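You operate a simulated robot arm through the tools that you are given. There is no shell and no other tool. Be economical: measure what you need, move in short steps, check, and stop when the job is done.

The job below is to be done with a simulated two-armed robot. You get a single attempt, and the scene is never put back.

TASK
Zero the damp probe, test both taped frames and air the wet one.
Fine: hold the probe while you press zero; white and red frames; wet one on the airing rack; probe back. Set down upright: damp probe.

The check looks at the end state, three seconds after you hand in, the way a careful person would. Anything else that was tipped, shoved, dropped, spilled or broken makes it a failure.

THE ROBOT
Two 7-joint arms with two-finger grippers on one trunk, on a base that drives. Base frame: it is fixed to the floor where the robot stands at the start and does not move with it; the origin is under the middle of the robot, x ahead of it, y to its left, z up; the surface under the hand at the start is at about z = 900. Units: mm, degrees, N and s.
The left shoulder is at the start at [36, 175, 1253], the right one opposite. With the tool pointing down near the work surface each hand reaches from about 100 to 840 mm from the robot's upright axis, wherever it stands, measured 20 degrees to its own side. Places, roughly: top of the airing rack [500, 500, 900]; zero button [400, 100, 900]. Payload 2.94 kg a hand.
Tool frame (each hand has its own): the origin (TCP) lies between the finger pads and is the grasp point; the fingertips stand 30 mm ahead of it; z points along the fingers, y is the line along which they close. Largest opening 138 mm; the body of the gripper starts 109 mm behind the TCP.
Orientation is that of the tool frame in the base frame, as a unit quaternion [x, y, z, w]. With the fingers straight down and closing along the base's y, the tool's x points along the base's -x, its y along +y and its z along -z.

THE INTERFACE
- The arms move only by the tool jog_arm. It takes "left_series", "right_series" or both (then of equal length, played together; a hand with none holds still); each is a list of rows, each a list of 7 numbers: the shift along the tool's x, y, z in units of 200 mm (1.0 is 200 mm), then the turn, a rotation vector about the tool's x, y, z in units of 180 degrees (1.0 is 180 degrees), then the gripper command, from -1 (fully open) to 1 (shut), values between in proportion. In form: [[dx, dy, dz, rx, ry, rz, claw], ...]. A call has 1 to 20 rows; each row is the pose to reach, as a shift and turn from the pose commanded when the call began, along the tool's axes at that moment. A call with a number of a shift or a turn outside -1 to 1 is refused whole. Each row takes 0.2 s and may step no farther than 50 mm and 8.6 degrees from the row before; otherwise, or with a gripper value out of range, the whole call is refused. A pose out of reach is approached as far as the arm can. The call stops where the force on the tool passes 90 N (or 10 N more than at its start, if that is more) or the arm is blocked; 0.2 s more then pass. The fingers move at their own pace and stop on an object; they squeeze with about 31 N. The grip force told is the motor's: it shows also when the fingers shut on nothing. Time passes only in rows, and 0.2 s behind the last, so rows that repeat a pose let the fingers close. The reply holds the time, the measured pose of the TCP, the force on the tool along the base axes, the opening and the grip force, in the units named above and with some noise, with the torque about the TCP (base axes, N m) and any sound that the robot's microphone picked up.
- Cameras (640 x 400 px; columns grow to the right, rows downward): "scene" is now at [93.3, 33.2, 1712.3]; the picture's right is [0.27, -0.96, 0.00], its down [-0.79, -0.22, -0.57] and it looks along [0.55, 0.15, -0.82] (base axes); focal length 251 px, centre (320, 200). "left" rides on the left gripper at [71, -19, -146] in its tool frame; the picture's right is [0.26, 0.97, 0.00], its down [-0.85, 0.23, -0.48] and it looks along [-0.46, 0.13, 0.88] (tool axes); focal length 280 px, centre (320, 200). "right" rides on the right gripper at [71, 19, -146] in its tool frame; the picture's right is [-0.26, 0.97, 0.00], its down [-0.85, -0.23, -0.48] and it looks along [-0.46, -0.13, 0.88] (tool axes); focal length 280 px, centre (320, 200). There is no depth. A picture from a camera that has moved, and an enlarged one, comes with that camera's place and axes in the base frame and with its lens. The place of the scene camera against the robot may be out by one fixed shift of up to 18 mm in any direction.
- snapshot(camera): a new picture of that camera. The clock stands still meanwhile.
- raise_lower(by): slides the trunk up (or, below 0, down) by that many mm; the arms and the scene camera ride with it, the base frame stays. It gives what a move gives, with no picture.
- steer(legs): drives the robot by 1 to 6 legs, each [ahead, turn to the left] in mm and degrees, along the robot's own axes; the way and the turn of a leg run together, so that a leg with both is an arc; at most 1500 mm and 180 degrees a leg. The arms and the cameras ride along, it lands a little off, and it stops where it bumps. It gives what a move gives.
- pan_tilt(pan, tilt): turns the head with the scene camera to pan (to the left, within 120 degrees either way) and tilt (down, from -29 to 69), counted from straight ahead of the robot. It gives what a move gives.
- inspect(camera, box): a new picture of the part [left, top, right, bottom] of that camera's present view, enlarged. The clock stands still meanwhile.
- hand_in(): hands the job in; it is judged then, once.

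Go step by step. Nothing tells you exact positions but the pictures and the camera data: compare them with the known pose of the tool, close in by small moves and look again before you grip or let go. The budget is 120 turns and 88 pictures, counting those below and the enlarged ones. Unless the task says otherwise, let go and move clear before handing in, and close with one line.

The tools are called as name(argument=value, ...) on one line, values as JSON. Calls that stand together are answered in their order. jog_arm: Moves the arms, as the interface text tells. Its arguments: {"type":"object","properties":{"left_series":{"type":"array"},"right_series":{"type":"array"}},"required":[]} The other tools are called the same way: raise_lower (by) slides the trunk up or down; steer (legs) drives the base; pan_tilt (pan, tilt) turns the head that bears the scene camera; snapshot (camera) takes a picture; inspect (camera, box) takes an enlarged picture of a part of a camera's view; hand_in () hands the job in.

At the start:

```text
t: 0.0
left_position: [546.8, 447.5, 1255.7]
left_tcp_rot: [-0.001, 1.0, -0.001, 0.0]
left_ft_force: [-0.4, -0.3, 0.5]
left_ft_torque: [-0.03, -0.01, 0.01]
left_finger_gap: 138.2
left_gripper_force: 0.1
right_position: [501.7, -89.3, 1271.4]
right_tcp_rot: [0.0, 1.0, 0.001, -0.001]
right_ft_force: [0.1, -0.1, 0.3]
right_ft_torque: [-0.02, 0.01, -0.02]
right_finger_gap: 138.0
right_gripper_force: 0.1
trunk travel left (down, up): [-425.0, 309.0]
robot x, y, heading: [3.0, -1.5, -0.0]
head pan, tilt: [15.6, 55.3]
```

scene: 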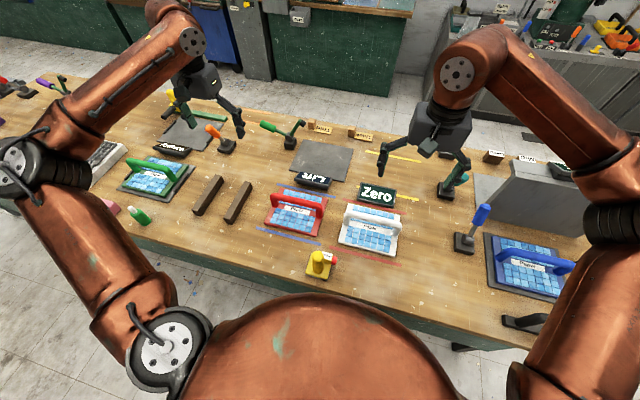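
right: 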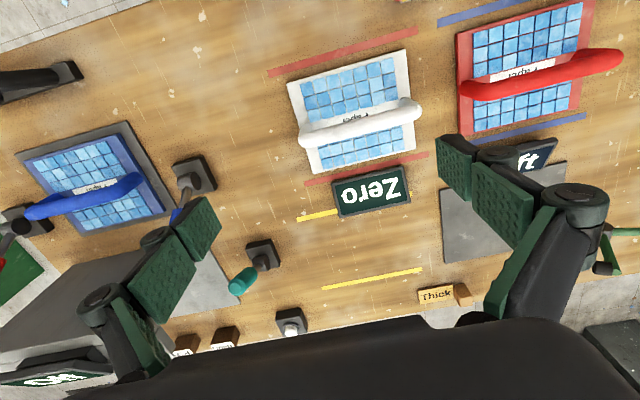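
left: 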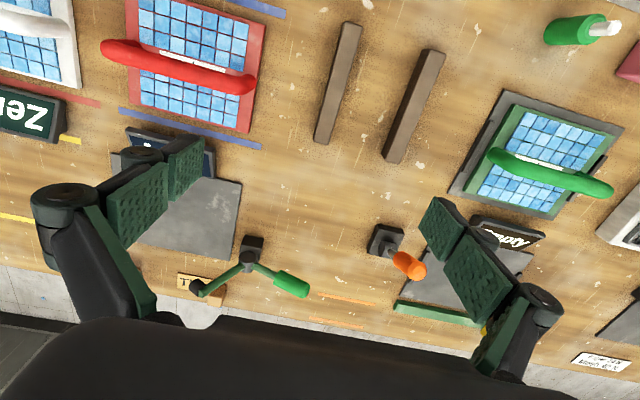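

I see white and red taped frames, a Zero plate, two brown bars (likely the airing rack) and a yellow item near the robot that may be the damp probe. I'll look closer first.

inspect(camera="scene", box=[240, 160, 440, 285])

inspect(camera="scene", box=[80, 80, 280, 240])

inspect(camera="scene", box=[420, 120, 620, 300])

```text
3.20 times, centred on (340, 222) of scene
camera zoom: at [93.3, 33.2, 1712.3], right [0.27, -0.96, 0.0], down [-0.79, -0.22, -0.57], along [0.55, 0.15, -0.82], focal length 804 px, centre (256, 128)
```

zoom: 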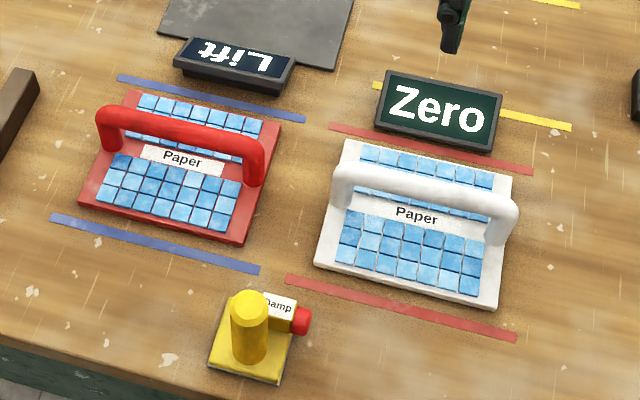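

```text
2.50 times, centred on (180, 160) of scene
camera zoom: at [93.3, 33.2, 1712.3], right [0.27, -0.96, 0.0], down [-0.79, -0.22, -0.57], along [0.55, 0.15, -0.82], focal length 628 px, centre (670, 300)
```

zoom: 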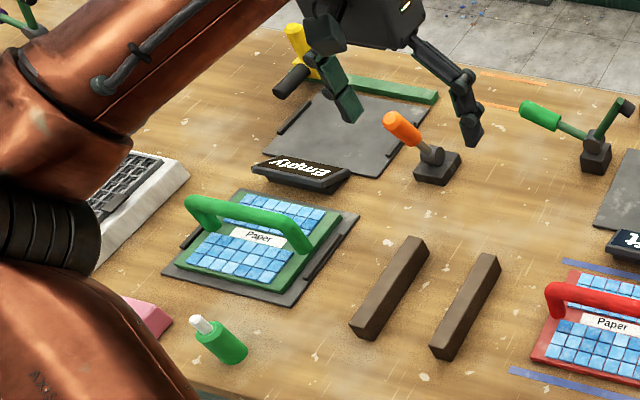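

```text
2.22 times, centred on (520, 210) of scene
camera zoom: at [93.3, 33.2, 1712.3], right [0.27, -0.96, 0.0], down [-0.79, -0.22, -0.57], along [0.55, 0.15, -0.82], focal length 558 px, centre (-124, 178)
```

zoom: 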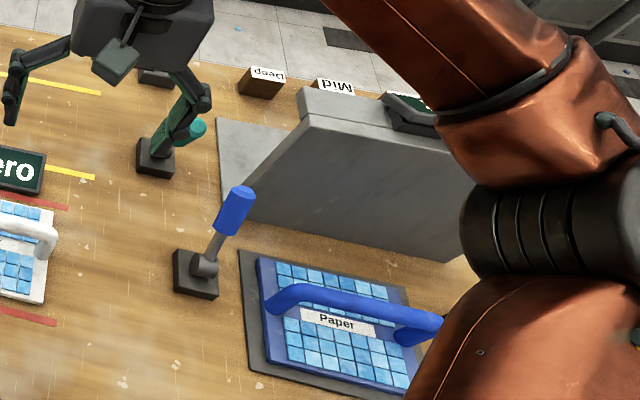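

The Zero button place given matches the yellow probe's red cap (about [390,110]); the "Zero" plate is at about [730,-25]. I'll zoom in on the probe and the plate.

inspect(camera="scene", box=[295, 240, 355, 285])

inspect(camera="scene", box=[335, 170, 425, 260])

inspect(camera="scene", box=[290, 110, 410, 190])

```text
8.89 times, centred on (325, 262) of scene
camera zoom: at [93.3, 33.2, 1712.3], right [0.27, -0.96, 0.0], down [-0.79, -0.22, -0.57], along [0.55, 0.15, -0.82], focal length 2233 px, centre (276, -356)
```

zoom: 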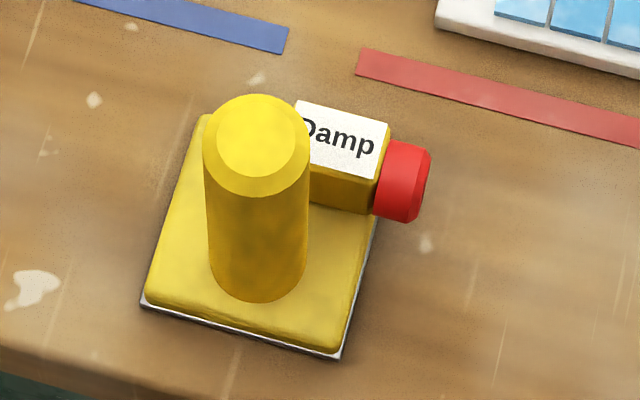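

```text
4.44 times, centred on (380, 215) of scene
camera zoom: at [93.3, 33.2, 1712.3], right [0.27, -0.96, 0.0], down [-0.79, -0.22, -0.57], along [0.55, 0.15, -0.82], focal length 1117 px, centre (53, 133)
```

zoom: 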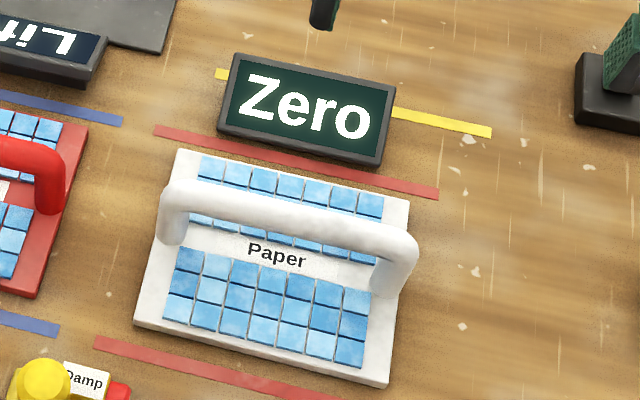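

```text
5.00 times, centred on (350, 150) of scene
camera zoom: at [93.3, 33.2, 1712.3], right [0.27, -0.96, 0.0], down [-0.79, -0.22, -0.57], along [0.55, 0.15, -0.82], focal length 1256 px, centre (170, 450)
```

zoom: 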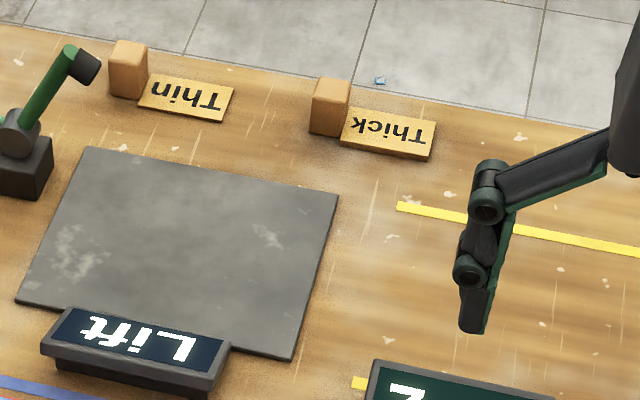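

The probe is an upright yellow post (~[359,112], top ~1036) on a 75 mm base, with a red cap (zero button) facing right, and the "Zero" plate looks like its display. I bring the left hand over the post and move the right hand aside.

jog_arm(left_series=[[0.1, -0.18, 0.06, 0, 0, 0, -1], [0.2, -0.36, 0.12, 0, 0, 0, -1], [0.3, -0.54, 0.18, 0, 0, 0, -1], [0.4, -0.72, 0.24, 0, 0, 0, -1], [0.5, -0.9, 0.3, 0, 0, 0, -1]], right_series=[[0, -0.15, 0, 0, 0, 0, -1], [0, -0.3, 0, 0, 0, 0, -1], [0, -0.45, 0, 0, 0, 0, -1], [0, -0.6, 0, 0, 0, 0, -1], [0, -0.75, 0, 0, 0, 0, -1]])

jog_arm(left_series=[[0.1, -0.16, 0.06, 0, 0, 0, -1], [0.2, -0.32, 0.12, 0, 0, 0, -1], [0.3, -0.48, 0.18, 0, 0, 0, -1], [0.4, -0.64, 0.24, 0, 0, 0, 0], [0.44, -0.78, 0.28, 0, 0, 0, 0]])

snapshot(camera="left")

snapshot(camera="scene")

```text
t: 1.2
left_position: [446.0, 265.0, 1195.9]
left_tcp_rot: [-0.001, 1.0, 0.0, 0.0]
left_ft_force: [-0.2, -0.8, 0.8]
left_ft_torque: [0.06, -0.01, 0.01]
left_finger_gap: 138.0
left_gripper_force: 0.0
right_position: [502.0, -241.8, 1270.6]
right_tcp_rot: [0.0, 1.0, 0.002, 0.0]
right_ft_force: [0.5, -0.7, -0.3]
right_ft_torque: [0.08, 0.0, -0.02]
right_finger_gap: 138.1
right_gripper_force: 0.1
trunk travel left (down, up): [-425.0, 309.0]
robot x, y, heading: [-0.8, -1.8, -0.1]
head pan, tilt: [15.6, 55.3]
```

```text
t: 2.4
left_position: [359.8, 110.0, 1140.1]
left_tcp_rot: [0.0, 1.0, 0.0, 0.0]
left_ft_force: [0.9, 0.1, 0.8]
left_ft_torque: [-0.01, -0.02, 0.03]
left_finger_gap: 84.0
left_gripper_force: 2.0
right_position: [501.7, -240.6, 1270.1]
right_tcp_rot: [0.0, 1.0, 0.0, -0.001]
right_ft_force: [0.1, -0.2, -0.1]
right_ft_torque: [0.06, 0.03, 0.03]
right_finger_gap: 138.0
right_gripper_force: 0.1
trunk travel left (down, up): [-425.0, 309.0]
robot x, y, heading: [0.3, 2.8, 0.2]
head pan, tilt: [15.6, 55.3]
```

```text
78 pictures are left
camera left: at [289.3, 91.1, 1285.2], right [-0.26, 0.96, 0.0], down [0.85, 0.23, 0.48], along [0.46, 0.13, -0.88], focal length 280 px, centre (320, 200)
```

left: 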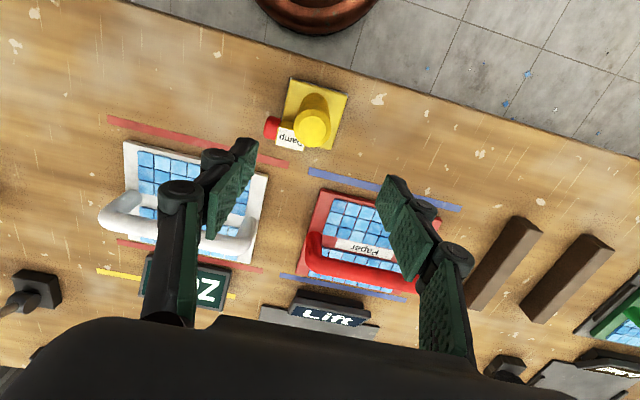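

```text
77 pictures are left
camera scene: at [93.9, 31.6, 1712.3], right [0.27, -0.96, 0.0], down [-0.79, -0.22, -0.57], along [0.55, 0.15, -0.82], focal length 251 px, centre (320, 200)
```

scene: 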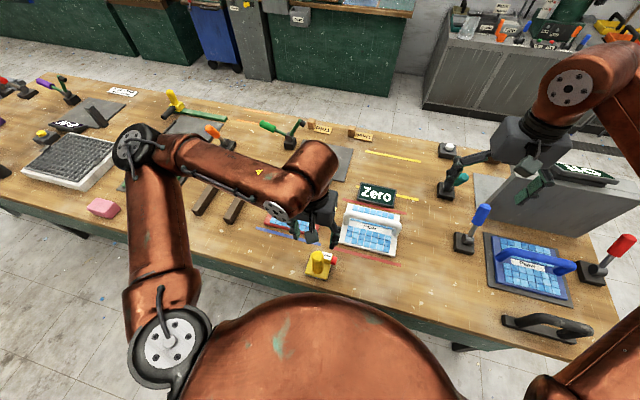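

I refine the probe position from the left wrist camera.

inspect(camera="left", box=[260, 65, 370, 165])

```text
4.00 times, centred on (315, 115) of left
camera zoom: at [289.3, 91.1, 1285.2], right [-0.26, 0.96, 0.0], down [0.85, 0.23, 0.48], along [0.46, 0.13, -0.88], focal length 1122 px, centre (340, 540)
```

zoom: 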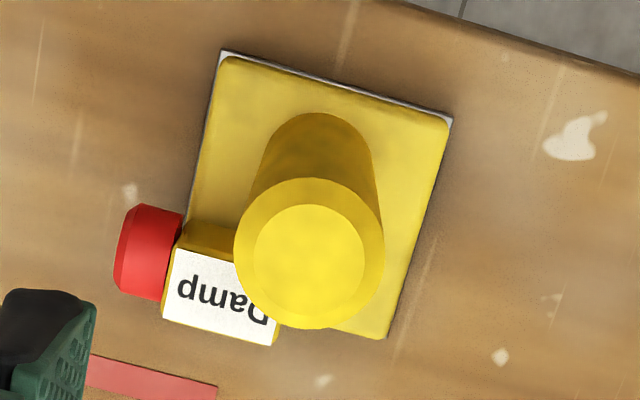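

Post is at about (355,103), radius 18, top ~1018; base centre ~(369,103). I descend with the left hand and grip.

jog_arm(left_series=[[0.025, -0.035, 0, 0, 0, 0, 0], [0.025, -0.035, 0.2, 0, 0, 0, 0], [0.025, -0.035, 0.4, 0, 0, 0, 0], [0.025, -0.035, 0.55, 0, 0, 0, 0]])

snapshot(camera="left")

```text
t: 3.4
left_position: [372.6, 102.3, 1040.8]
left_tcp_rot: [0.0, 1.0, 0.001, -0.001]
left_ft_force: [-0.2, -0.1, -0.3]
left_ft_torque: [-0.02, 0.01, -0.01]
left_finger_gap: 69.1
left_gripper_force: 0.0
left hand out of reach, approached as far as the arm can: row 2, 3, 4
right_position: [503.0, -241.0, 1269.5]
right_tcp_rot: [0.0, 1.0, 0.001, -0.001]
right_ft_force: [1.2, 0.3, -0.3]
right_ft_torque: [0.02, 0.07, -0.01]
right_finger_gap: 138.3
right_gripper_force: 0.1
trunk travel left (down, up): [-425.0, 309.0]
robot x, y, heading: [1.7, 0.5, 0.2]
head pan, tilt: [15.6, 55.3]
```

```text
75 pictures are left
camera left: at [302.9, 82.2, 1188.0], right [-0.26, 0.96, 0.0], down [0.85, 0.23, 0.47], along [0.46, 0.13, -0.88], focal length 280 px, centre (320, 200)
```

left: 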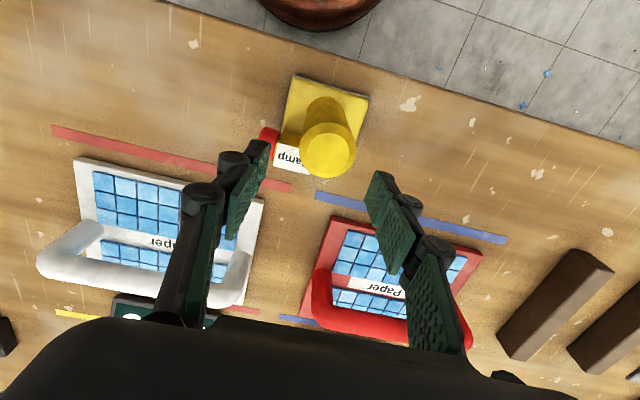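

The arm is too cramped this near. I raise the hand and back the base up 130 mm.

jog_arm(left_series=[[0, 0, -0.15, 0, 0, 0, 0], [0, 0, -0.3, 0, 0, 0, 0]])

steer(legs=[[-130, 0]])

```text
t: 4.0
left_position: [370.0, 102.8, 1105.5]
left_tcp_rot: [-0.001, 1.0, 0.0, -0.001]
left_ft_force: [-0.1, 0.1, 0.4]
left_ft_torque: [0.01, -0.01, -0.01]
left_finger_gap: 69.1
left_gripper_force: 0.0
right_position: [501.8, -240.1, 1271.5]
right_tcp_rot: [0.0, 1.0, 0.001, 0.0]
right_ft_force: [-0.1, -0.6, 0.4]
right_ft_torque: [0.01, -0.01, 0.0]
right_finger_gap: 137.8
right_gripper_force: 0.0
trunk travel left (down, up): [-425.0, 309.0]
robot x, y, heading: [0.3, 0.0, 0.1]
head pan, tilt: [15.6, 55.3]
```

```text
t: 5.3
left_position: [261.5, 102.7, 1099.3]
left_tcp_rot: [-0.002, 1.0, 0.0, -0.01]
left_ft_force: [-1.0, 0.3, 0.2]
left_ft_torque: [0.0, -0.12, -0.01]
left_finger_gap: 69.2
left_gripper_force: 0.0
right_position: [395.6, -240.0, 1265.5]
right_tcp_rot: [0.0, 1.0, 0.001, -0.01]
right_ft_force: [-1.3, 0.2, 0.2]
right_ft_torque: [-0.05, -0.23, 0.0]
right_finger_gap: 138.3
right_gripper_force: 0.1
trunk travel left (down, up): [-425.0, 309.0]
robot x, y, heading: [-130.8, -1.9, 0.3]
head pan, tilt: [15.6, 55.3]
```

jog_arm(left_series=[[0, 0, 0, 0, 0, 0, 0], [0, 0, 0, 0, 0, 0, 0]])

```text
t: 5.9
left_position: [205.7, 103.2, 1114.5]
left_tcp_rot: [-0.003, 1.0, 0.0, 0.018]
left_ft_force: [-2.0, 0.1, 1.8]
left_ft_torque: [0.02, -0.33, -0.02]
left_finger_gap: 69.0
left_gripper_force: 0.0
right_position: [327.0, -238.9, 1287.1]
right_tcp_rot: [0.0, 1.0, 0.001, 0.019]
right_ft_force: [-0.5, 0.6, 1.5]
right_ft_torque: [0.06, -0.15, 0.01]
right_finger_gap: 138.0
right_gripper_force: 0.1
trunk travel left (down, up): [-425.0, 309.0]
robot x, y, heading: [-132.0, -1.0, -0.3]
head pan, tilt: [15.6, 55.3]
```

The robot is rocking after the drive; I wait for it to settle.

jog_arm(left_series=[[0, 0, 0, 0, 0, 0, 0], [0, 0, 0, 0, 0, 0, 0], [0, 0, 0, 0, 0, 0, 0], [0, 0, 0, 0, 0, 0, 0], [0, 0, 0, 0, 0, 0, 0], [0, 0, 0, 0, 0, 0, 0], [0, 0, 0, 0, 0, 0, 0], [0, 0, 0, 0, 0, 0, 0], [0, 0, 0, 0, 0, 0, 0], [0, 0, 0, 0, 0, 0, 0]])

```text
t: 8.1
left_position: [224.7, 102.5, 1106.6]
left_tcp_rot: [-0.003, 1.0, 0.0, 0.008]
left_ft_force: [-1.0, 0.2, -0.3]
left_ft_torque: [-0.02, -0.02, 0.01]
left_finger_gap: 68.9
left_gripper_force: 0.1
right_position: [352.8, -240.0, 1277.2]
right_tcp_rot: [0.0, 1.0, 0.0, 0.006]
right_ft_force: [-0.2, -0.2, -1.2]
right_ft_torque: [0.01, -0.05, -0.02]
right_finger_gap: 138.1
right_gripper_force: 0.0
trunk travel left (down, up): [-425.0, 309.0]
robot x, y, heading: [-132.1, 1.6, -0.1]
head pan, tilt: [15.6, 55.3]
```

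jog_arm(left_series=[[-0.2, 0, 0.05, 0, 0, 0, 0], [-0.4, 0, 0.1, 0, 0, 0, 0], [-0.58, 0, 0.12, 0, 0, 0, 0], [-0.58, 0, 0.12, 0, 0, 0, 0], [-0.58, 0, 0.12, 0, 0, 0, 0], [-0.58, 0, 0.12, 0, 0, 0, 0], [-0.58, 0, 0.12, 0, 0, 0, 0], [-0.58, 0, 0.12, 0, 0, 0, 0]])

snapshot(camera="left")

```text
t: 9.9
left_position: [341.1, 102.7, 1085.2]
left_tcp_rot: [-0.003, 1.0, 0.0, 0.007]
left_ft_force: [-0.6, -0.6, -0.6]
left_ft_torque: [0.0, -0.04, 0.02]
left_finger_gap: 69.0
left_gripper_force: 0.1
right_position: [354.9, -239.5, 1276.5]
right_tcp_rot: [0.0, 1.0, 0.001, 0.006]
right_ft_force: [0.3, 0.1, -0.7]
right_ft_torque: [-0.01, 0.01, -0.01]
right_finger_gap: 137.8
right_gripper_force: 0.0
trunk travel left (down, up): [-425.0, 309.0]
robot x, y, heading: [-130.3, -1.1, -0.2]
head pan, tilt: [15.6, 55.3]
```

```text
74 pictures are left
camera left: at [269.5, 83.7, 1230.1], right [-0.27, 0.96, 0.0], down [0.84, 0.23, 0.49], along [0.47, 0.13, -0.87], focal length 280 px, centre (320, 200)
```

left: 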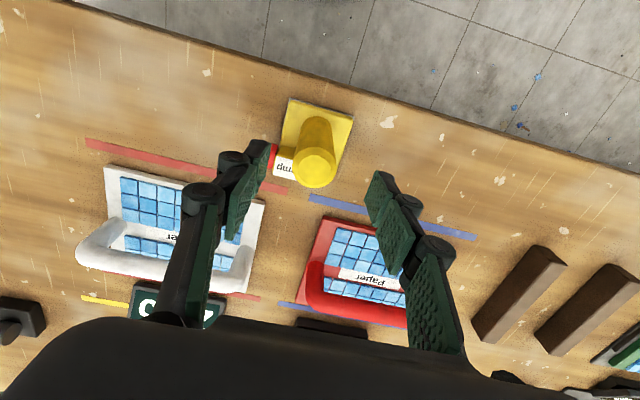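

Post confirmed at (354,103). Descending to grip.

jog_arm(left_series=[[-0.07, 0, 0, 0, 0, 0, 0], [-0.07, 0, 0.2, 0, 0, 0, 0], [-0.07, 0, 0.4, 0, 0, 0, 0], [-0.07, 0, 0.5, 0, 0, 0, 0], [-0.07, 0, 0.5, 0, 0, 0, 0]])

snapshot(camera="left")

snapshot(camera="scene")

```text
t: 11.1
left_position: [359.1, 102.5, 985.0]
left_tcp_rot: [-0.003, 1.0, -0.001, 0.007]
left_ft_force: [-0.1, 0.0, 0.2]
left_ft_torque: [0.01, 0.02, 0.03]
left_finger_gap: 68.9
left_gripper_force: 0.1
right_position: [354.6, -240.5, 1277.2]
right_tcp_rot: [0.0, 1.0, 0.002, 0.006]
right_ft_force: [1.1, -0.3, 0.2]
right_ft_torque: [0.03, 0.01, -0.01]
right_finger_gap: 137.9
right_gripper_force: 0.1
trunk travel left (down, up): [-425.0, 309.0]
robot x, y, heading: [-126.8, -4.1, 0.1]
head pan, tilt: [15.6, 55.3]
```

```text
73 pictures are left
camera left: at [285.3, 83.4, 1129.8], right [-0.27, 0.96, 0.0], down [0.84, 0.23, 0.49], along [0.47, 0.13, -0.87], focal length 280 px, centre (320, 200)
```

left: 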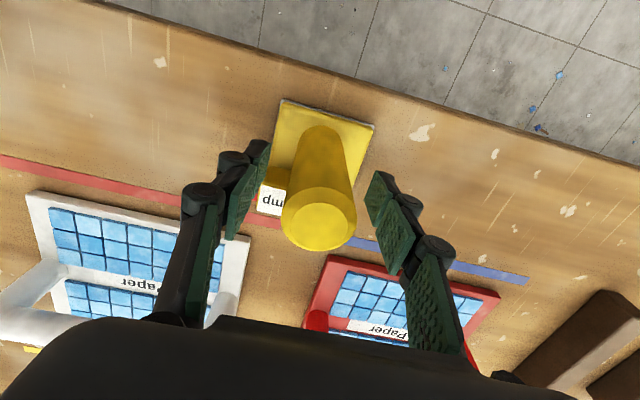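

```text
72 pictures are left
camera scene: at [-37.0, 32.7, 1712.4], right [0.27, -0.96, 0.0], down [-0.79, -0.22, -0.57], along [0.55, 0.15, -0.82], focal length 251 px, centre (320, 200)
```

scene: 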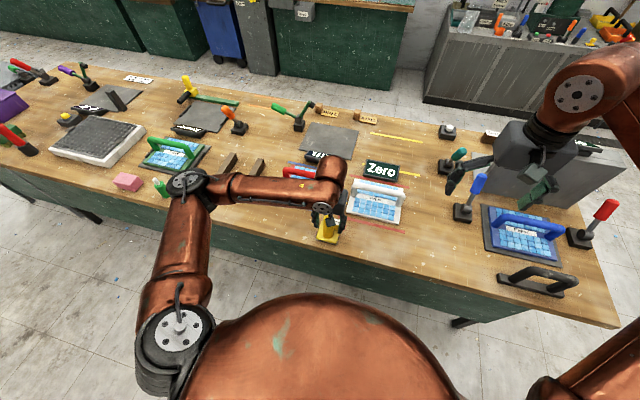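

Centred; I close on the post and lift 100 mm.

jog_arm(left_series=[[0, 0, 0, 0, 0, 0, 1], [0, 0, 0, 0, 0, 0, 1], [0, 0, 0, 0, 0, 0, 1], [0, 0, 0, 0, 0, 0, 1], [0, 0, 0, 0, 0, 0, 1]])

jog_arm(left_series=[[0, 0, -0.1, 0, 0, 0, 1], [0, 0, -0.25, 0, 0, 0, 1], [0, 0, -0.4, 0, 0, 0, 1], [0, 0, -0.5, 0, 0, 0, 1], [0, 0, -0.5, 0, 0, 0, 1]])

snapshot(camera="scene")

```text
t: 12.3
left_position: [358.2, 102.5, 985.5]
left_tcp_rot: [-0.003, 1.0, 0.0, 0.006]
left_ft_force: [-0.5, -1.1, -0.4]
left_ft_torque: [-0.03, -0.01, 0.01]
left_finger_gap: 35.2
left_gripper_force: 31.2
right_position: [354.9, -239.5, 1277.1]
right_tcp_rot: [0.0, 1.0, 0.001, 0.006]
right_ft_force: [1.1, -0.6, -0.4]
right_ft_torque: [0.01, -0.02, -0.02]
right_finger_gap: 138.2
right_gripper_force: 0.0
trunk travel left (down, up): [-425.0, 309.0]
robot x, y, heading: [-130.8, -0.7, 0.0]
head pan, tilt: [15.6, 55.3]
```

```text
t: 13.5
left_position: [356.0, 103.1, 1086.0]
left_tcp_rot: [-0.003, 1.0, 0.001, 0.006]
left_ft_force: [0.4, 0.1, -1.7]
left_ft_torque: [0.02, 0.02, 0.01]
left_finger_gap: 35.4
left_gripper_force: 30.5
right_position: [355.1, -239.9, 1276.6]
right_tcp_rot: [0.0, 1.0, 0.001, 0.006]
right_ft_force: [-0.1, -0.6, 0.1]
right_ft_torque: [-0.02, -0.03, 0.02]
right_finger_gap: 138.0
right_gripper_force: 0.1
trunk travel left (down, up): [-425.0, 309.0]
robot x, y, heading: [-132.0, 1.5, -0.1]
head pan, tilt: [15.6, 55.3]
```

```text
71 pictures are left
camera scene: at [-36.5, 32.8, 1712.3], right [0.27, -0.96, 0.0], down [-0.79, -0.22, -0.57], along [0.55, 0.15, -0.82], focal length 251 px, centre (320, 200)
```

scene: 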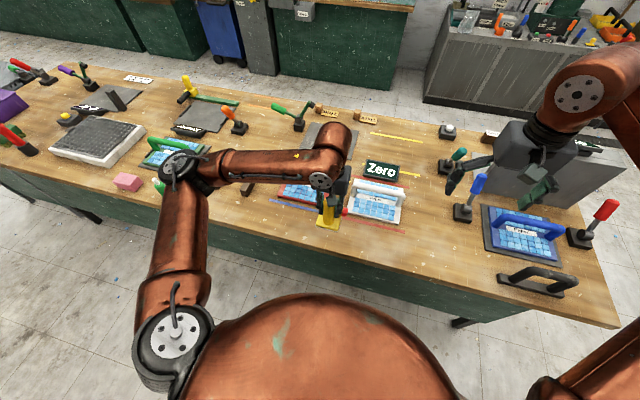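

The probe hangs in the left hand, cap facing -y at about (390, 51, 1035). I close the right fingers, tilt the hand ~59° to point toward +y, and bring it partway.

jog_arm(right_series=[[-0.025, 0.09, 0.1, -0.047, 0, 0, 1], [-0.05, 0.18, 0.2, -0.094, 0, 0, 1], [-0.075, 0.27, 0.3, -0.141, 0, 0, 1], [-0.1, 0.36, 0.4, -0.188, 0, 0, 1], [-0.125, 0.45, 0.5, -0.235, 0, 0, 1], [-0.15, 0.54, 0.6, -0.282, 0, 0, 1], [-0.175, 0.63, 0.75, -0.329, 0, 0, 1], [-0.175, 0.65, 0.75, -0.329, 0, 0, 1]])

snapshot(camera="right")

snapshot(camera="scene")

```text
t: 15.3
left_position: [354.8, 102.7, 1084.7]
left_tcp_rot: [-0.003, 1.0, 0.0, 0.007]
left_ft_force: [-0.4, -0.5, -2.4]
left_ft_torque: [0.01, 0.03, -0.02]
left_finger_gap: 34.9
left_gripper_force: 30.4
right_position: [392.1, -108.5, 1126.3]
right_tcp_rot: [-0.003, 0.869, 0.495, 0.007]
right_ft_force: [-0.6, 0.9, 0.5]
right_ft_torque: [-0.03, -0.01, -0.01]
right_finger_gap: 0.0
right_gripper_force: 23.0
trunk travel left (down, up): [-425.0, 309.0]
robot x, y, heading: [-130.4, -1.3, 0.1]
head pan, tilt: [15.6, 55.3]
```

```text
70 pictures are left
camera right: at [320.2, -224.0, 1217.4], right [0.25, 0.49, 0.83], down [0.85, -0.53, 0.06], along [0.47, 0.69, -0.55], focal length 280 px, centre (320, 200)
```

right: 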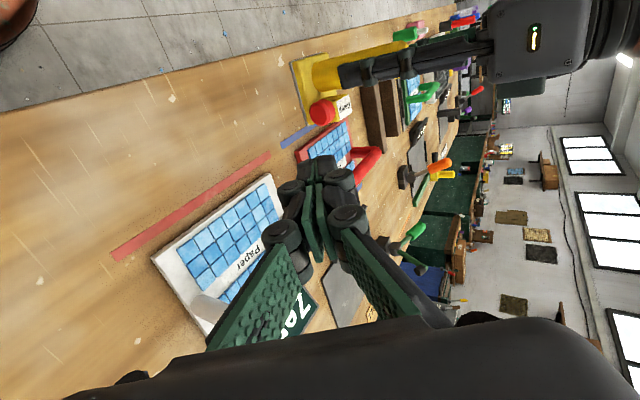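

```text
69 pictures are left
camera scene: at [-37.3, 33.3, 1712.4], right [0.27, -0.96, 0.0], down [-0.79, -0.22, -0.57], along [0.55, 0.15, -0.82], focal length 251 px, centre (320, 200)
```

scene: 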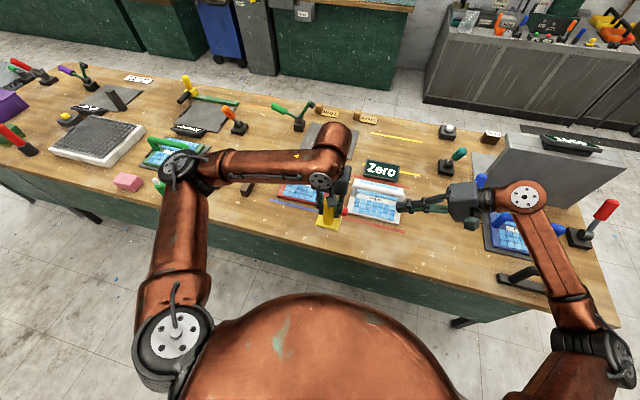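

inspect(camera="right", box=[280, 50, 380, 150])

inspect(camera="scene", box=[300, 150, 420, 240])

```text
4.00 times, centred on (330, 100) of right
camera zoom: at [320.2, -224.0, 1217.4], right [0.25, 0.49, 0.83], down [0.85, -0.53, 0.06], along [0.47, 0.69, -0.55], focal length 1122 px, centre (280, 600)
```

zoom: 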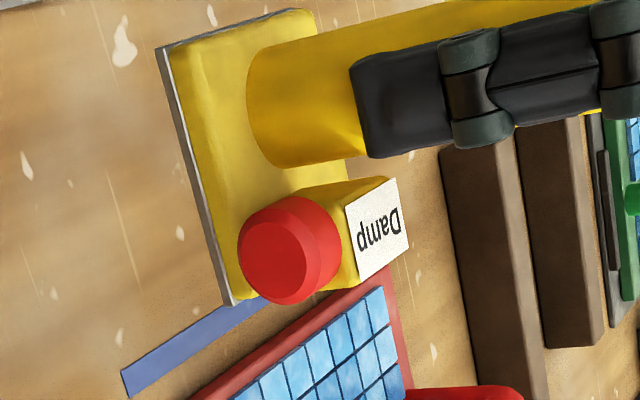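

```text
4.44 times, centred on (360, 195) of scene
camera zoom: at [-37.3, 33.3, 1712.4], right [0.27, -0.96, 0.0], down [-0.79, -0.22, -0.57], along [0.55, 0.15, -0.82], focal length 1117 px, centre (142, 222)
```

zoom: 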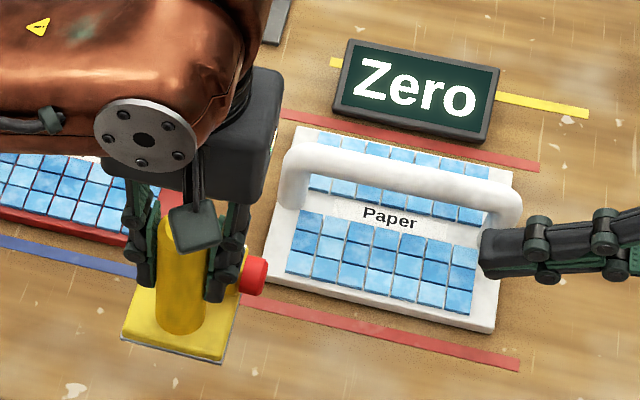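

Cap centre is confirmed at about (390, 49, 1033). I move the right tip to a ~28 mm stand-off in front of it.

jog_arm(right_series=[[0.01, -0.03, 0.2, 0, 0, 0, 1], [0.01, -0.06, 0.4, 0, 0, 0, 1], [0.01, -0.085, 0.6, 0, 0, 0, 1], [0.01, -0.085, 0.62, 0, 0, 0, 1], [0.01, -0.085, 0.62, 0, 0, 0, 1]])

inspect(camera="right", box=[220, 50, 420, 250])

inspect(camera="scene", box=[300, 150, 420, 240])

```text
t: 16.5
left_position: [356.5, 103.3, 1084.5]
left_tcp_rot: [-0.003, 1.0, 0.0, 0.006]
left_ft_force: [-0.2, 0.2, -3.2]
left_ft_torque: [-0.02, 0.0, 0.02]
left_finger_gap: 35.0
left_gripper_force: 30.8
right_position: [390.4, -10.3, 1048.7]
right_tcp_rot: [-0.003, 0.869, 0.495, 0.005]
right_ft_force: [0.3, -1.5, -0.5]
right_ft_torque: [0.0, 0.01, -0.02]
right_finger_gap: 0.0
right_gripper_force: 28.3
trunk travel left (down, up): [-425.0, 309.0]
robot x, y, heading: [-134.1, -1.2, -0.1]
head pan, tilt: [15.6, 55.3]
```

```text
2.00 times, centred on (320, 150) of right
camera zoom: at [319.9, -126.1, 1139.0], right [0.25, 0.49, 0.83], down [0.85, -0.53, 0.06], along [0.47, 0.69, -0.55], focal length 561 px, centre (320, 300)
```

zoom: 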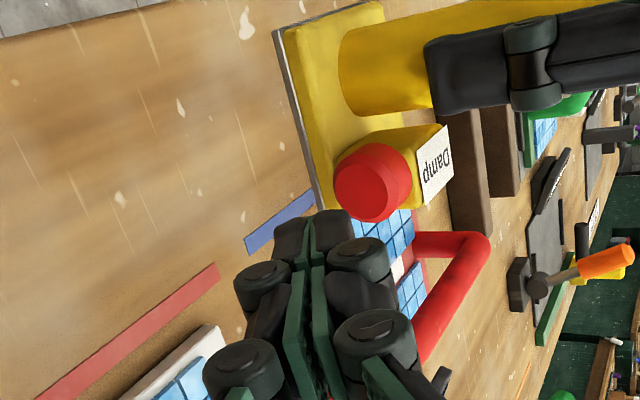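

```text
4.44 times, centred on (360, 195) of scene
camera zoom: at [-36.4, 33.2, 1712.3], right [0.27, -0.96, 0.0], down [-0.79, -0.22, -0.57], along [0.55, 0.15, -0.82], focal length 1117 px, centre (142, 222)
```

zoom: 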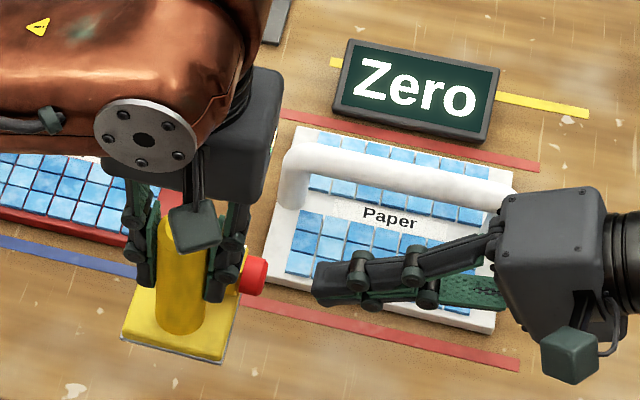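

Alignment looks right. Now a slow press along +y.

jog_arm(right_series=[[0, 0.038, 0.064, 0, 0, 0, 1], [0, 0.064, 0.1075, 0, 0, 0, 1], [0, 0.072, 0.12, 0, 0, 0, 1], [0, 0.0765, 0.129, 0, 0, 0, 1], [0, 0.082, 0.138, 0, 0, 0, 1], [0, 0.087, 0.147, 0, 0, 0, 1]])

inspect(camera="scene", box=[300, 150, 420, 240])

```text
t: 17.9
left_position: [355.1, 102.7, 1084.2]
left_tcp_rot: [-0.002, 1.0, 0.0, 0.005]
left_ft_force: [0.4, 1.1, -2.5]
left_ft_torque: [0.03, -0.01, 0.02]
left_finger_gap: 35.0
left_gripper_force: 31.2
right_position: [390.4, 22.2, 1049.1]
right_tcp_rot: [-0.003, 0.869, 0.495, 0.005]
right_ft_force: [-0.9, -1.4, 0.9]
right_ft_torque: [0.0, 0.0, -0.01]
right_finger_gap: 0.0
right_gripper_force: 28.3
trunk travel left (down, up): [-425.0, 309.0]
robot x, y, heading: [-134.6, -0.5, 0.4]
head pan, tilt: [15.6, 55.3]
```

```text
4.44 times, centred on (360, 195) of scene
camera zoom: at [-36.7, 32.9, 1712.3], right [0.27, -0.96, 0.0], down [-0.79, -0.22, -0.57], along [0.55, 0.15, -0.82], focal length 1117 px, centre (142, 222)
```

zoom: 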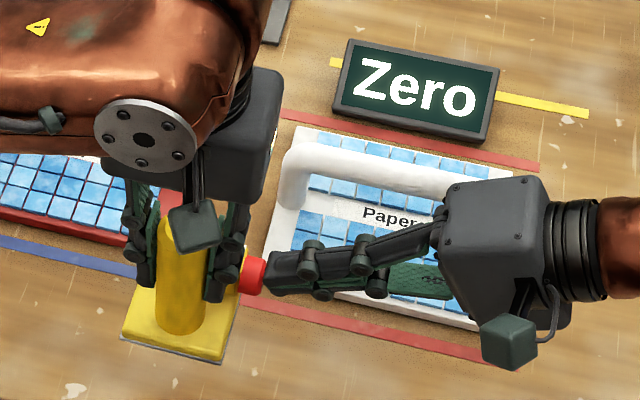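

Nearly touching. I push another 8 mm in small steps.

jog_arm(right_series=[[0, 0.005, 0.0086, 0, 0, 0, 1], [0, 0.01, 0.0172, 0, 0, 0, 1], [0, 0.0153, 0.0258, 0, 0, 0, 1], [0, 0.0204, 0.0344, 0, 0, 0, 1], [0, 0.0204, 0.0344, 0, 0, 0, 1]])

inspect(camera="scene", box=[300, 150, 420, 240])

```text
t: 19.1
left_position: [356.3, 103.4, 1084.9]
left_tcp_rot: [-0.003, 1.0, 0.001, 0.007]
left_ft_force: [-1.5, 9.0, -1.9]
left_ft_torque: [0.34, 0.02, 0.23]
left_finger_gap: 35.1
left_gripper_force: 30.7
right_position: [390.3, 30.8, 1049.3]
right_tcp_rot: [-0.003, 0.87, 0.494, 0.006]
right_ft_force: [0.9, -9.1, -0.5]
right_ft_torque: [-0.09, -0.01, 0.0]
right_finger_gap: 0.1
right_gripper_force: 28.4
trunk travel left (down, up): [-425.0, 309.0]
robot x, y, heading: [-128.5, -0.2, 0.2]
head pan, tilt: [15.6, 55.3]
heard: click
```

```text
4.44 times, centred on (360, 195) of scene
camera zoom: at [-36.7, 32.8, 1712.3], right [0.27, -0.96, 0.0], down [-0.79, -0.22, -0.57], along [0.55, 0.15, -0.82], focal length 1117 px, centre (142, 222)
```

zoom: 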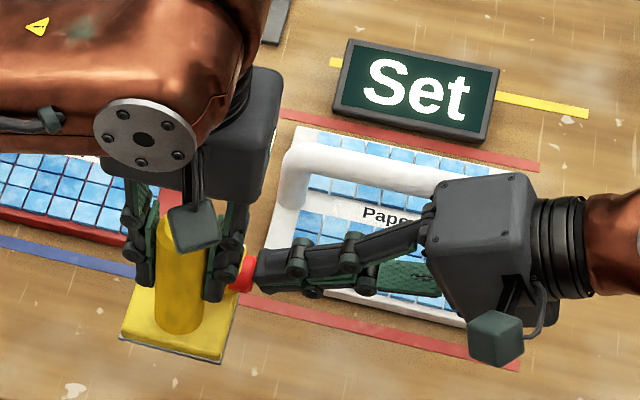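

Click heard and the display reads "Set". I withdraw the right hand.

jog_arm(right_series=[[0, -0.09, -0.16, 0, 0, 0, 1], [0, -0.19, -0.32, 0, 0, 0, 1], [0, -0.29, -0.49, 0, 0, 0, 1], [0, -0.38, -0.65, 0, 0, 0, 1], [0, -0.3, -0.8, 0, 0, 0, 1], [0, -0.2, -0.95, 0, 0, 0, 1], [0, -0.05, -1.0, 0, 0, 0, 1], [0, 0.1, -1.0, 0, 0, 0, 1]])

snapshot(camera="scene")

snapshot(camera="right")

snapshot(camera="left")

```text
t: 20.9
left_position: [356.7, 102.8, 1084.7]
left_tcp_rot: [-0.002, 1.0, -0.001, 0.008]
left_ft_force: [0.0, 0.2, -1.9]
left_ft_torque: [0.04, 0.0, -0.01]
left_finger_gap: 35.1
left_gripper_force: 31.0
right_position: [389.4, -131.7, 1170.0]
right_tcp_rot: [-0.002, 0.869, 0.494, 0.005]
right_ft_force: [0.3, -0.4, 0.6]
right_ft_torque: [0.02, 0.02, 0.01]
right_finger_gap: 0.0
right_gripper_force: 28.4
trunk travel left (down, up): [-425.0, 309.0]
robot x, y, heading: [-131.9, -1.1, -0.1]
head pan, tilt: [15.6, 55.3]
```

```text
62 pictures are left
camera scene: at [-36.8, 33.3, 1712.3], right [0.27, -0.96, 0.0], down [-0.79, -0.22, -0.57], along [0.55, 0.15, -0.82], focal length 251 px, centre (320, 200)
```

scene: 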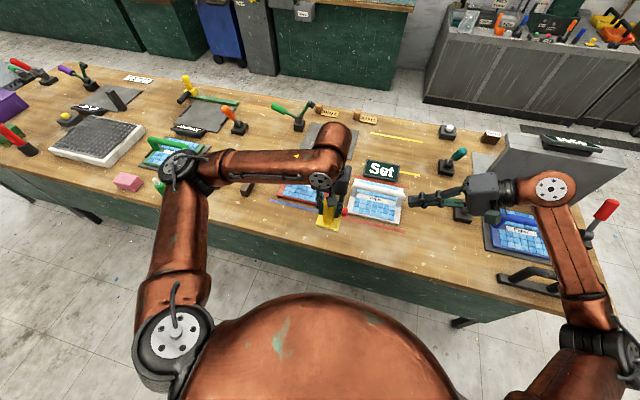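

```text
61 pictures are left
camera right: at [317.7, -245.9, 1258.8], right [0.25, 0.49, 0.83], down [0.85, -0.53, 0.06], along [0.47, 0.69, -0.55], focal length 280 px, centre (320, 200)
```

right: 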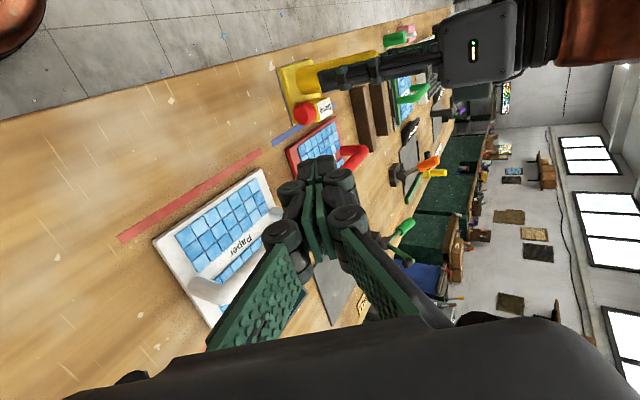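

```text
60 pictures are left
camera left: at [283.6, 83.6, 1229.6], right [-0.27, 0.96, 0.0], down [0.84, 0.23, 0.49], along [0.47, 0.13, -0.87], focal length 280 px, centre (320, 200)
```

left: 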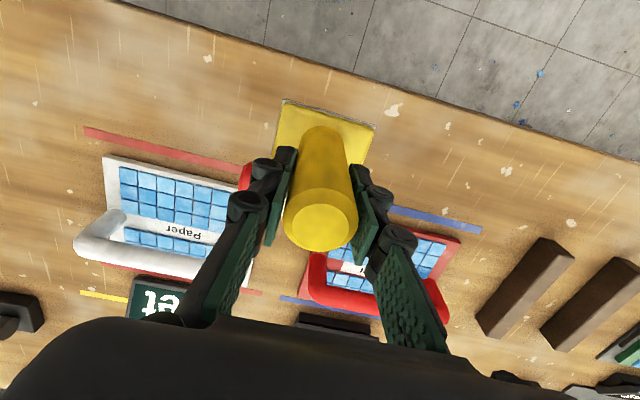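

Now the white frame (about x 465–632, y -132–61). I look at its handle from the side.

inspect(camera="right", box=[140, 100, 400, 340])

inspect(camera="left", box=[60, 140, 280, 310])

```text
1.67 times, centred on (270, 220) of right
camera zoom: at [317.7, -245.9, 1258.8], right [0.25, 0.49, 0.83], down [0.85, -0.53, 0.06], along [0.47, 0.69, -0.55], focal length 467 px, centre (403, 167)
```

zoom: 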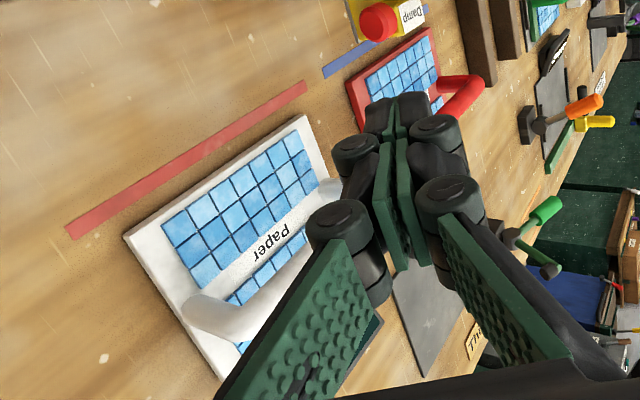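

```text
2.35 times, centred on (170, 225) of left
camera zoom: at [283.6, 83.6, 1229.6], right [-0.27, 0.96, 0.0], down [0.84, 0.23, 0.49], along [0.47, 0.13, -0.87], focal length 660 px, centre (673, 141)
```

zoom: 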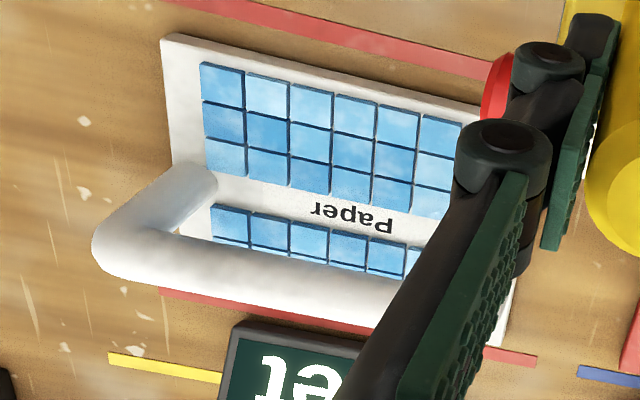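

Handle bar is at x≈552, z≈975; free front tile strip is x≈470–532. I take the probe over the front strip (base centre ~[494,-35]) while the right hand moves further away.

jog_arm(left_series=[[0, 0, -0.15, 0, 0, 0, 1], [-0.125, -0.14, -0.15, 0, 0, 0, 1], [-0.25, -0.28, -0.15, 0, 0, 0, 1], [-0.375, -0.42, -0.15, 0, 0, 0, 1], [-0.5, -0.56, -0.15, 0, 0, 0, 1], [-0.625, -0.69, -0.15, 0, 0, 0, 1], [-0.625, -0.69, -0.15, 0, 0, 0, 1]], right_series=[[0, -0.11, -0.18, 0, 0, 0, 1], [0, -0.22, -0.36, 0, 0, 0, 1], [0, -0.33, -0.54, 0, 0, 0, 1], [0, -0.4, -0.7, 0, 0, 0, 1], [0, -0.4, -0.8, 0, 0, 0, 1], [0, -0.4, -0.8, 0, 0, 0, 1], [0, -0.4, -0.8, 0, 0, 0, 1]])

snapshot(camera="left")

snapshot(camera="right")

snapshot(camera="scene")

```text
t: 22.5
left_position: [482.4, -33.8, 1117.1]
left_tcp_rot: [-0.003, 1.0, 0.0, 0.006]
left_ft_force: [-0.6, 0.6, -2.0]
left_ft_torque: [-0.07, 0.04, -0.02]
left_finger_gap: 35.2
left_gripper_force: 30.6
right_position: [389.5, -309.2, 1182.0]
right_tcp_rot: [-0.003, 0.869, 0.496, 0.006]
right_ft_force: [-0.4, 0.2, 0.5]
right_ft_torque: [0.0, 0.02, 0.01]
right_finger_gap: 0.1
right_gripper_force: 28.6
trunk travel left (down, up): [-425.0, 309.0]
robot x, y, heading: [-128.5, 0.5, 0.1]
head pan, tilt: [15.6, 55.3]
```

```text
57 pictures are left
camera left: at [409.4, -53.7, 1261.8], right [-0.27, 0.96, 0.0], down [0.84, 0.23, 0.49], along [0.47, 0.13, -0.87], focal length 280 px, centre (320, 200)
```

left: 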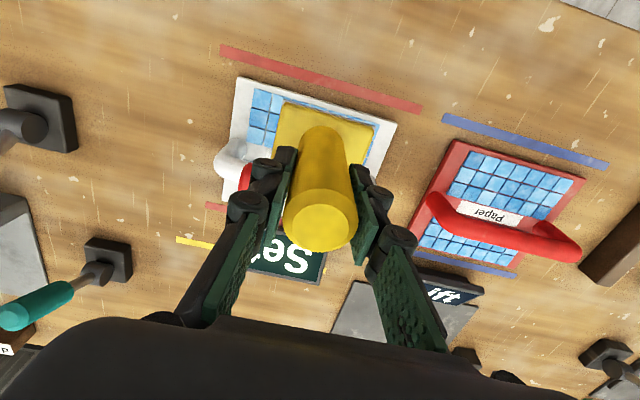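

```text
56 pictures are left
camera right: at [317.9, -424.3, 1271.2], right [0.25, 0.49, 0.83], down [0.85, -0.53, 0.06], along [0.47, 0.69, -0.55], focal length 280 px, centre (320, 200)
```

right: 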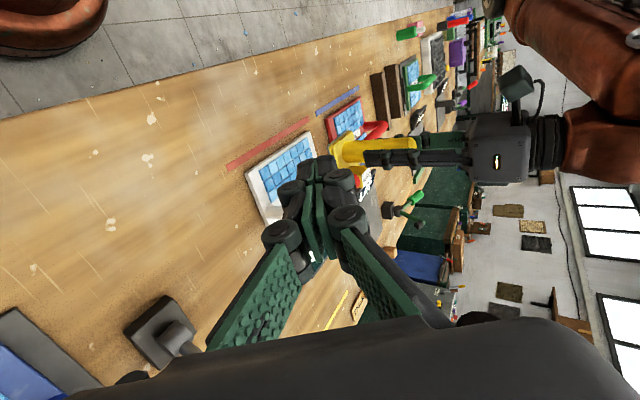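

```text
55 pictures are left
camera scene: at [-37.0, 33.3, 1712.3], right [0.27, -0.96, 0.0], down [-0.79, -0.22, -0.57], along [0.55, 0.15, -0.82], focal length 251 px, centre (320, 200)
```

scene: 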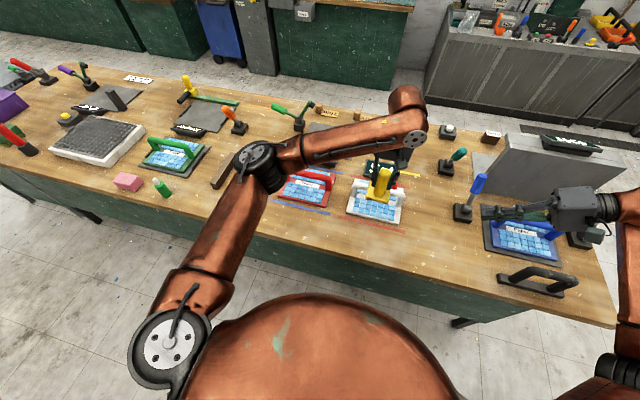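

White frame's near edge is x≈466, y -135…61; probe centre is above the front strip. I lower to just above the tiles.

jog_arm(left_series=[[0.015, -0.01, 0.15, 0, 0, 0, 1], [0.015, -0.01, 0.3, 0, 0, 0, 1], [0.015, -0.01, 0.43, 0, 0, 0, 1], [0.015, -0.01, 0.5, 0, 0, 0, 1], [0.015, -0.01, 0.52, 0, 0, 0, 1], [0.015, -0.01, 0.52, 0, 0, 0, 1]])

inspect(camera="scene", box=[330, 140, 430, 230])

inspect(camera="left", box=[180, 50, 440, 260])

```text
t: 23.9
left_position: [478.8, -36.6, 1013.2]
left_tcp_rot: [-0.002, 1.0, 0.001, 0.007]
left_ft_force: [-0.5, -0.4, -2.3]
left_ft_torque: [0.03, 0.02, -0.01]
left_finger_gap: 35.2
left_gripper_force: 31.1
right_position: [390.1, -310.3, 1182.0]
right_tcp_rot: [-0.003, 0.869, 0.495, 0.005]
right_ft_force: [0.5, -0.3, 0.7]
right_ft_torque: [0.0, 0.01, -0.04]
right_finger_gap: 0.0
right_gripper_force: 28.3
trunk travel left (down, up): [-425.0, 309.0]
robot x, y, heading: [-131.6, -0.2, 0.1]
head pan, tilt: [15.6, 55.3]
```

```text
4.44 times, centred on (380, 185) of scene
camera zoom: at [-36.5, 31.9, 1712.3], right [0.27, -0.96, 0.0], down [-0.79, -0.22, -0.57], along [0.55, 0.15, -0.82], focal length 1117 px, centre (53, 267)
```

zoom: 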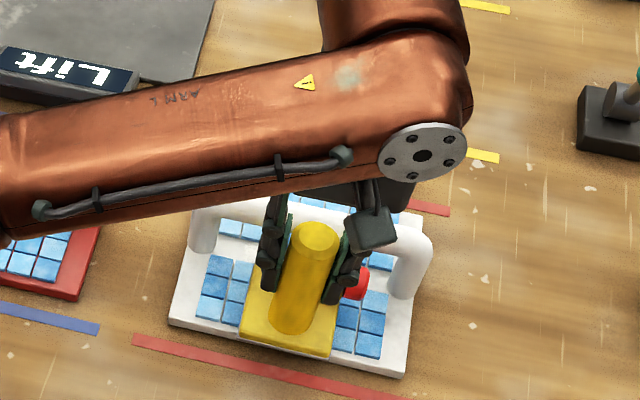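

```text
1.90 times, centred on (310, 155) of left
camera zoom: at [406.9, -56.4, 1157.1], right [-0.27, 0.96, 0.0], down [0.84, 0.23, 0.49], along [0.47, 0.13, -0.87], focal length 534 px, centre (339, 286)
```

zoom: 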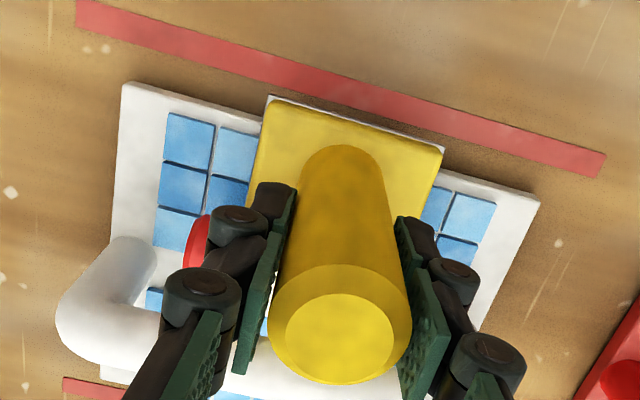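

Position is good; I lower gently until contact.

jog_arm(left_series=[[0, 0, 0.02, 0, 0, 0, 1], [0, 0, 0.035, 0, 0, 0, 1], [0, 0, 0.05, 0, 0, 0, 1], [0, 0, 0.06, 0, 0, 0, 1], [0, 0, 0.06, 0, 0, 0, 1]])

```text
t: 25.1
left_position: [479.9, -37.0, 1003.1]
left_tcp_rot: [-0.003, 1.0, -0.001, 0.009]
left_ft_force: [-2.1, -0.2, 21.1]
left_ft_torque: [-0.06, -0.76, -0.03]
left_finger_gap: 35.0
left_gripper_force: 30.7
right_position: [387.6, -310.0, 1183.2]
right_tcp_rot: [-0.005, 0.869, 0.494, 0.006]
right_ft_force: [-0.7, -0.4, 0.8]
right_ft_torque: [-0.02, -0.01, 0.01]
right_finger_gap: 0.0
right_gripper_force: 28.2
trunk travel left (down, up): [-425.0, 309.0]
robot x, y, heading: [-127.4, -2.0, -0.2]
head pan, tilt: [15.6, 55.3]
```

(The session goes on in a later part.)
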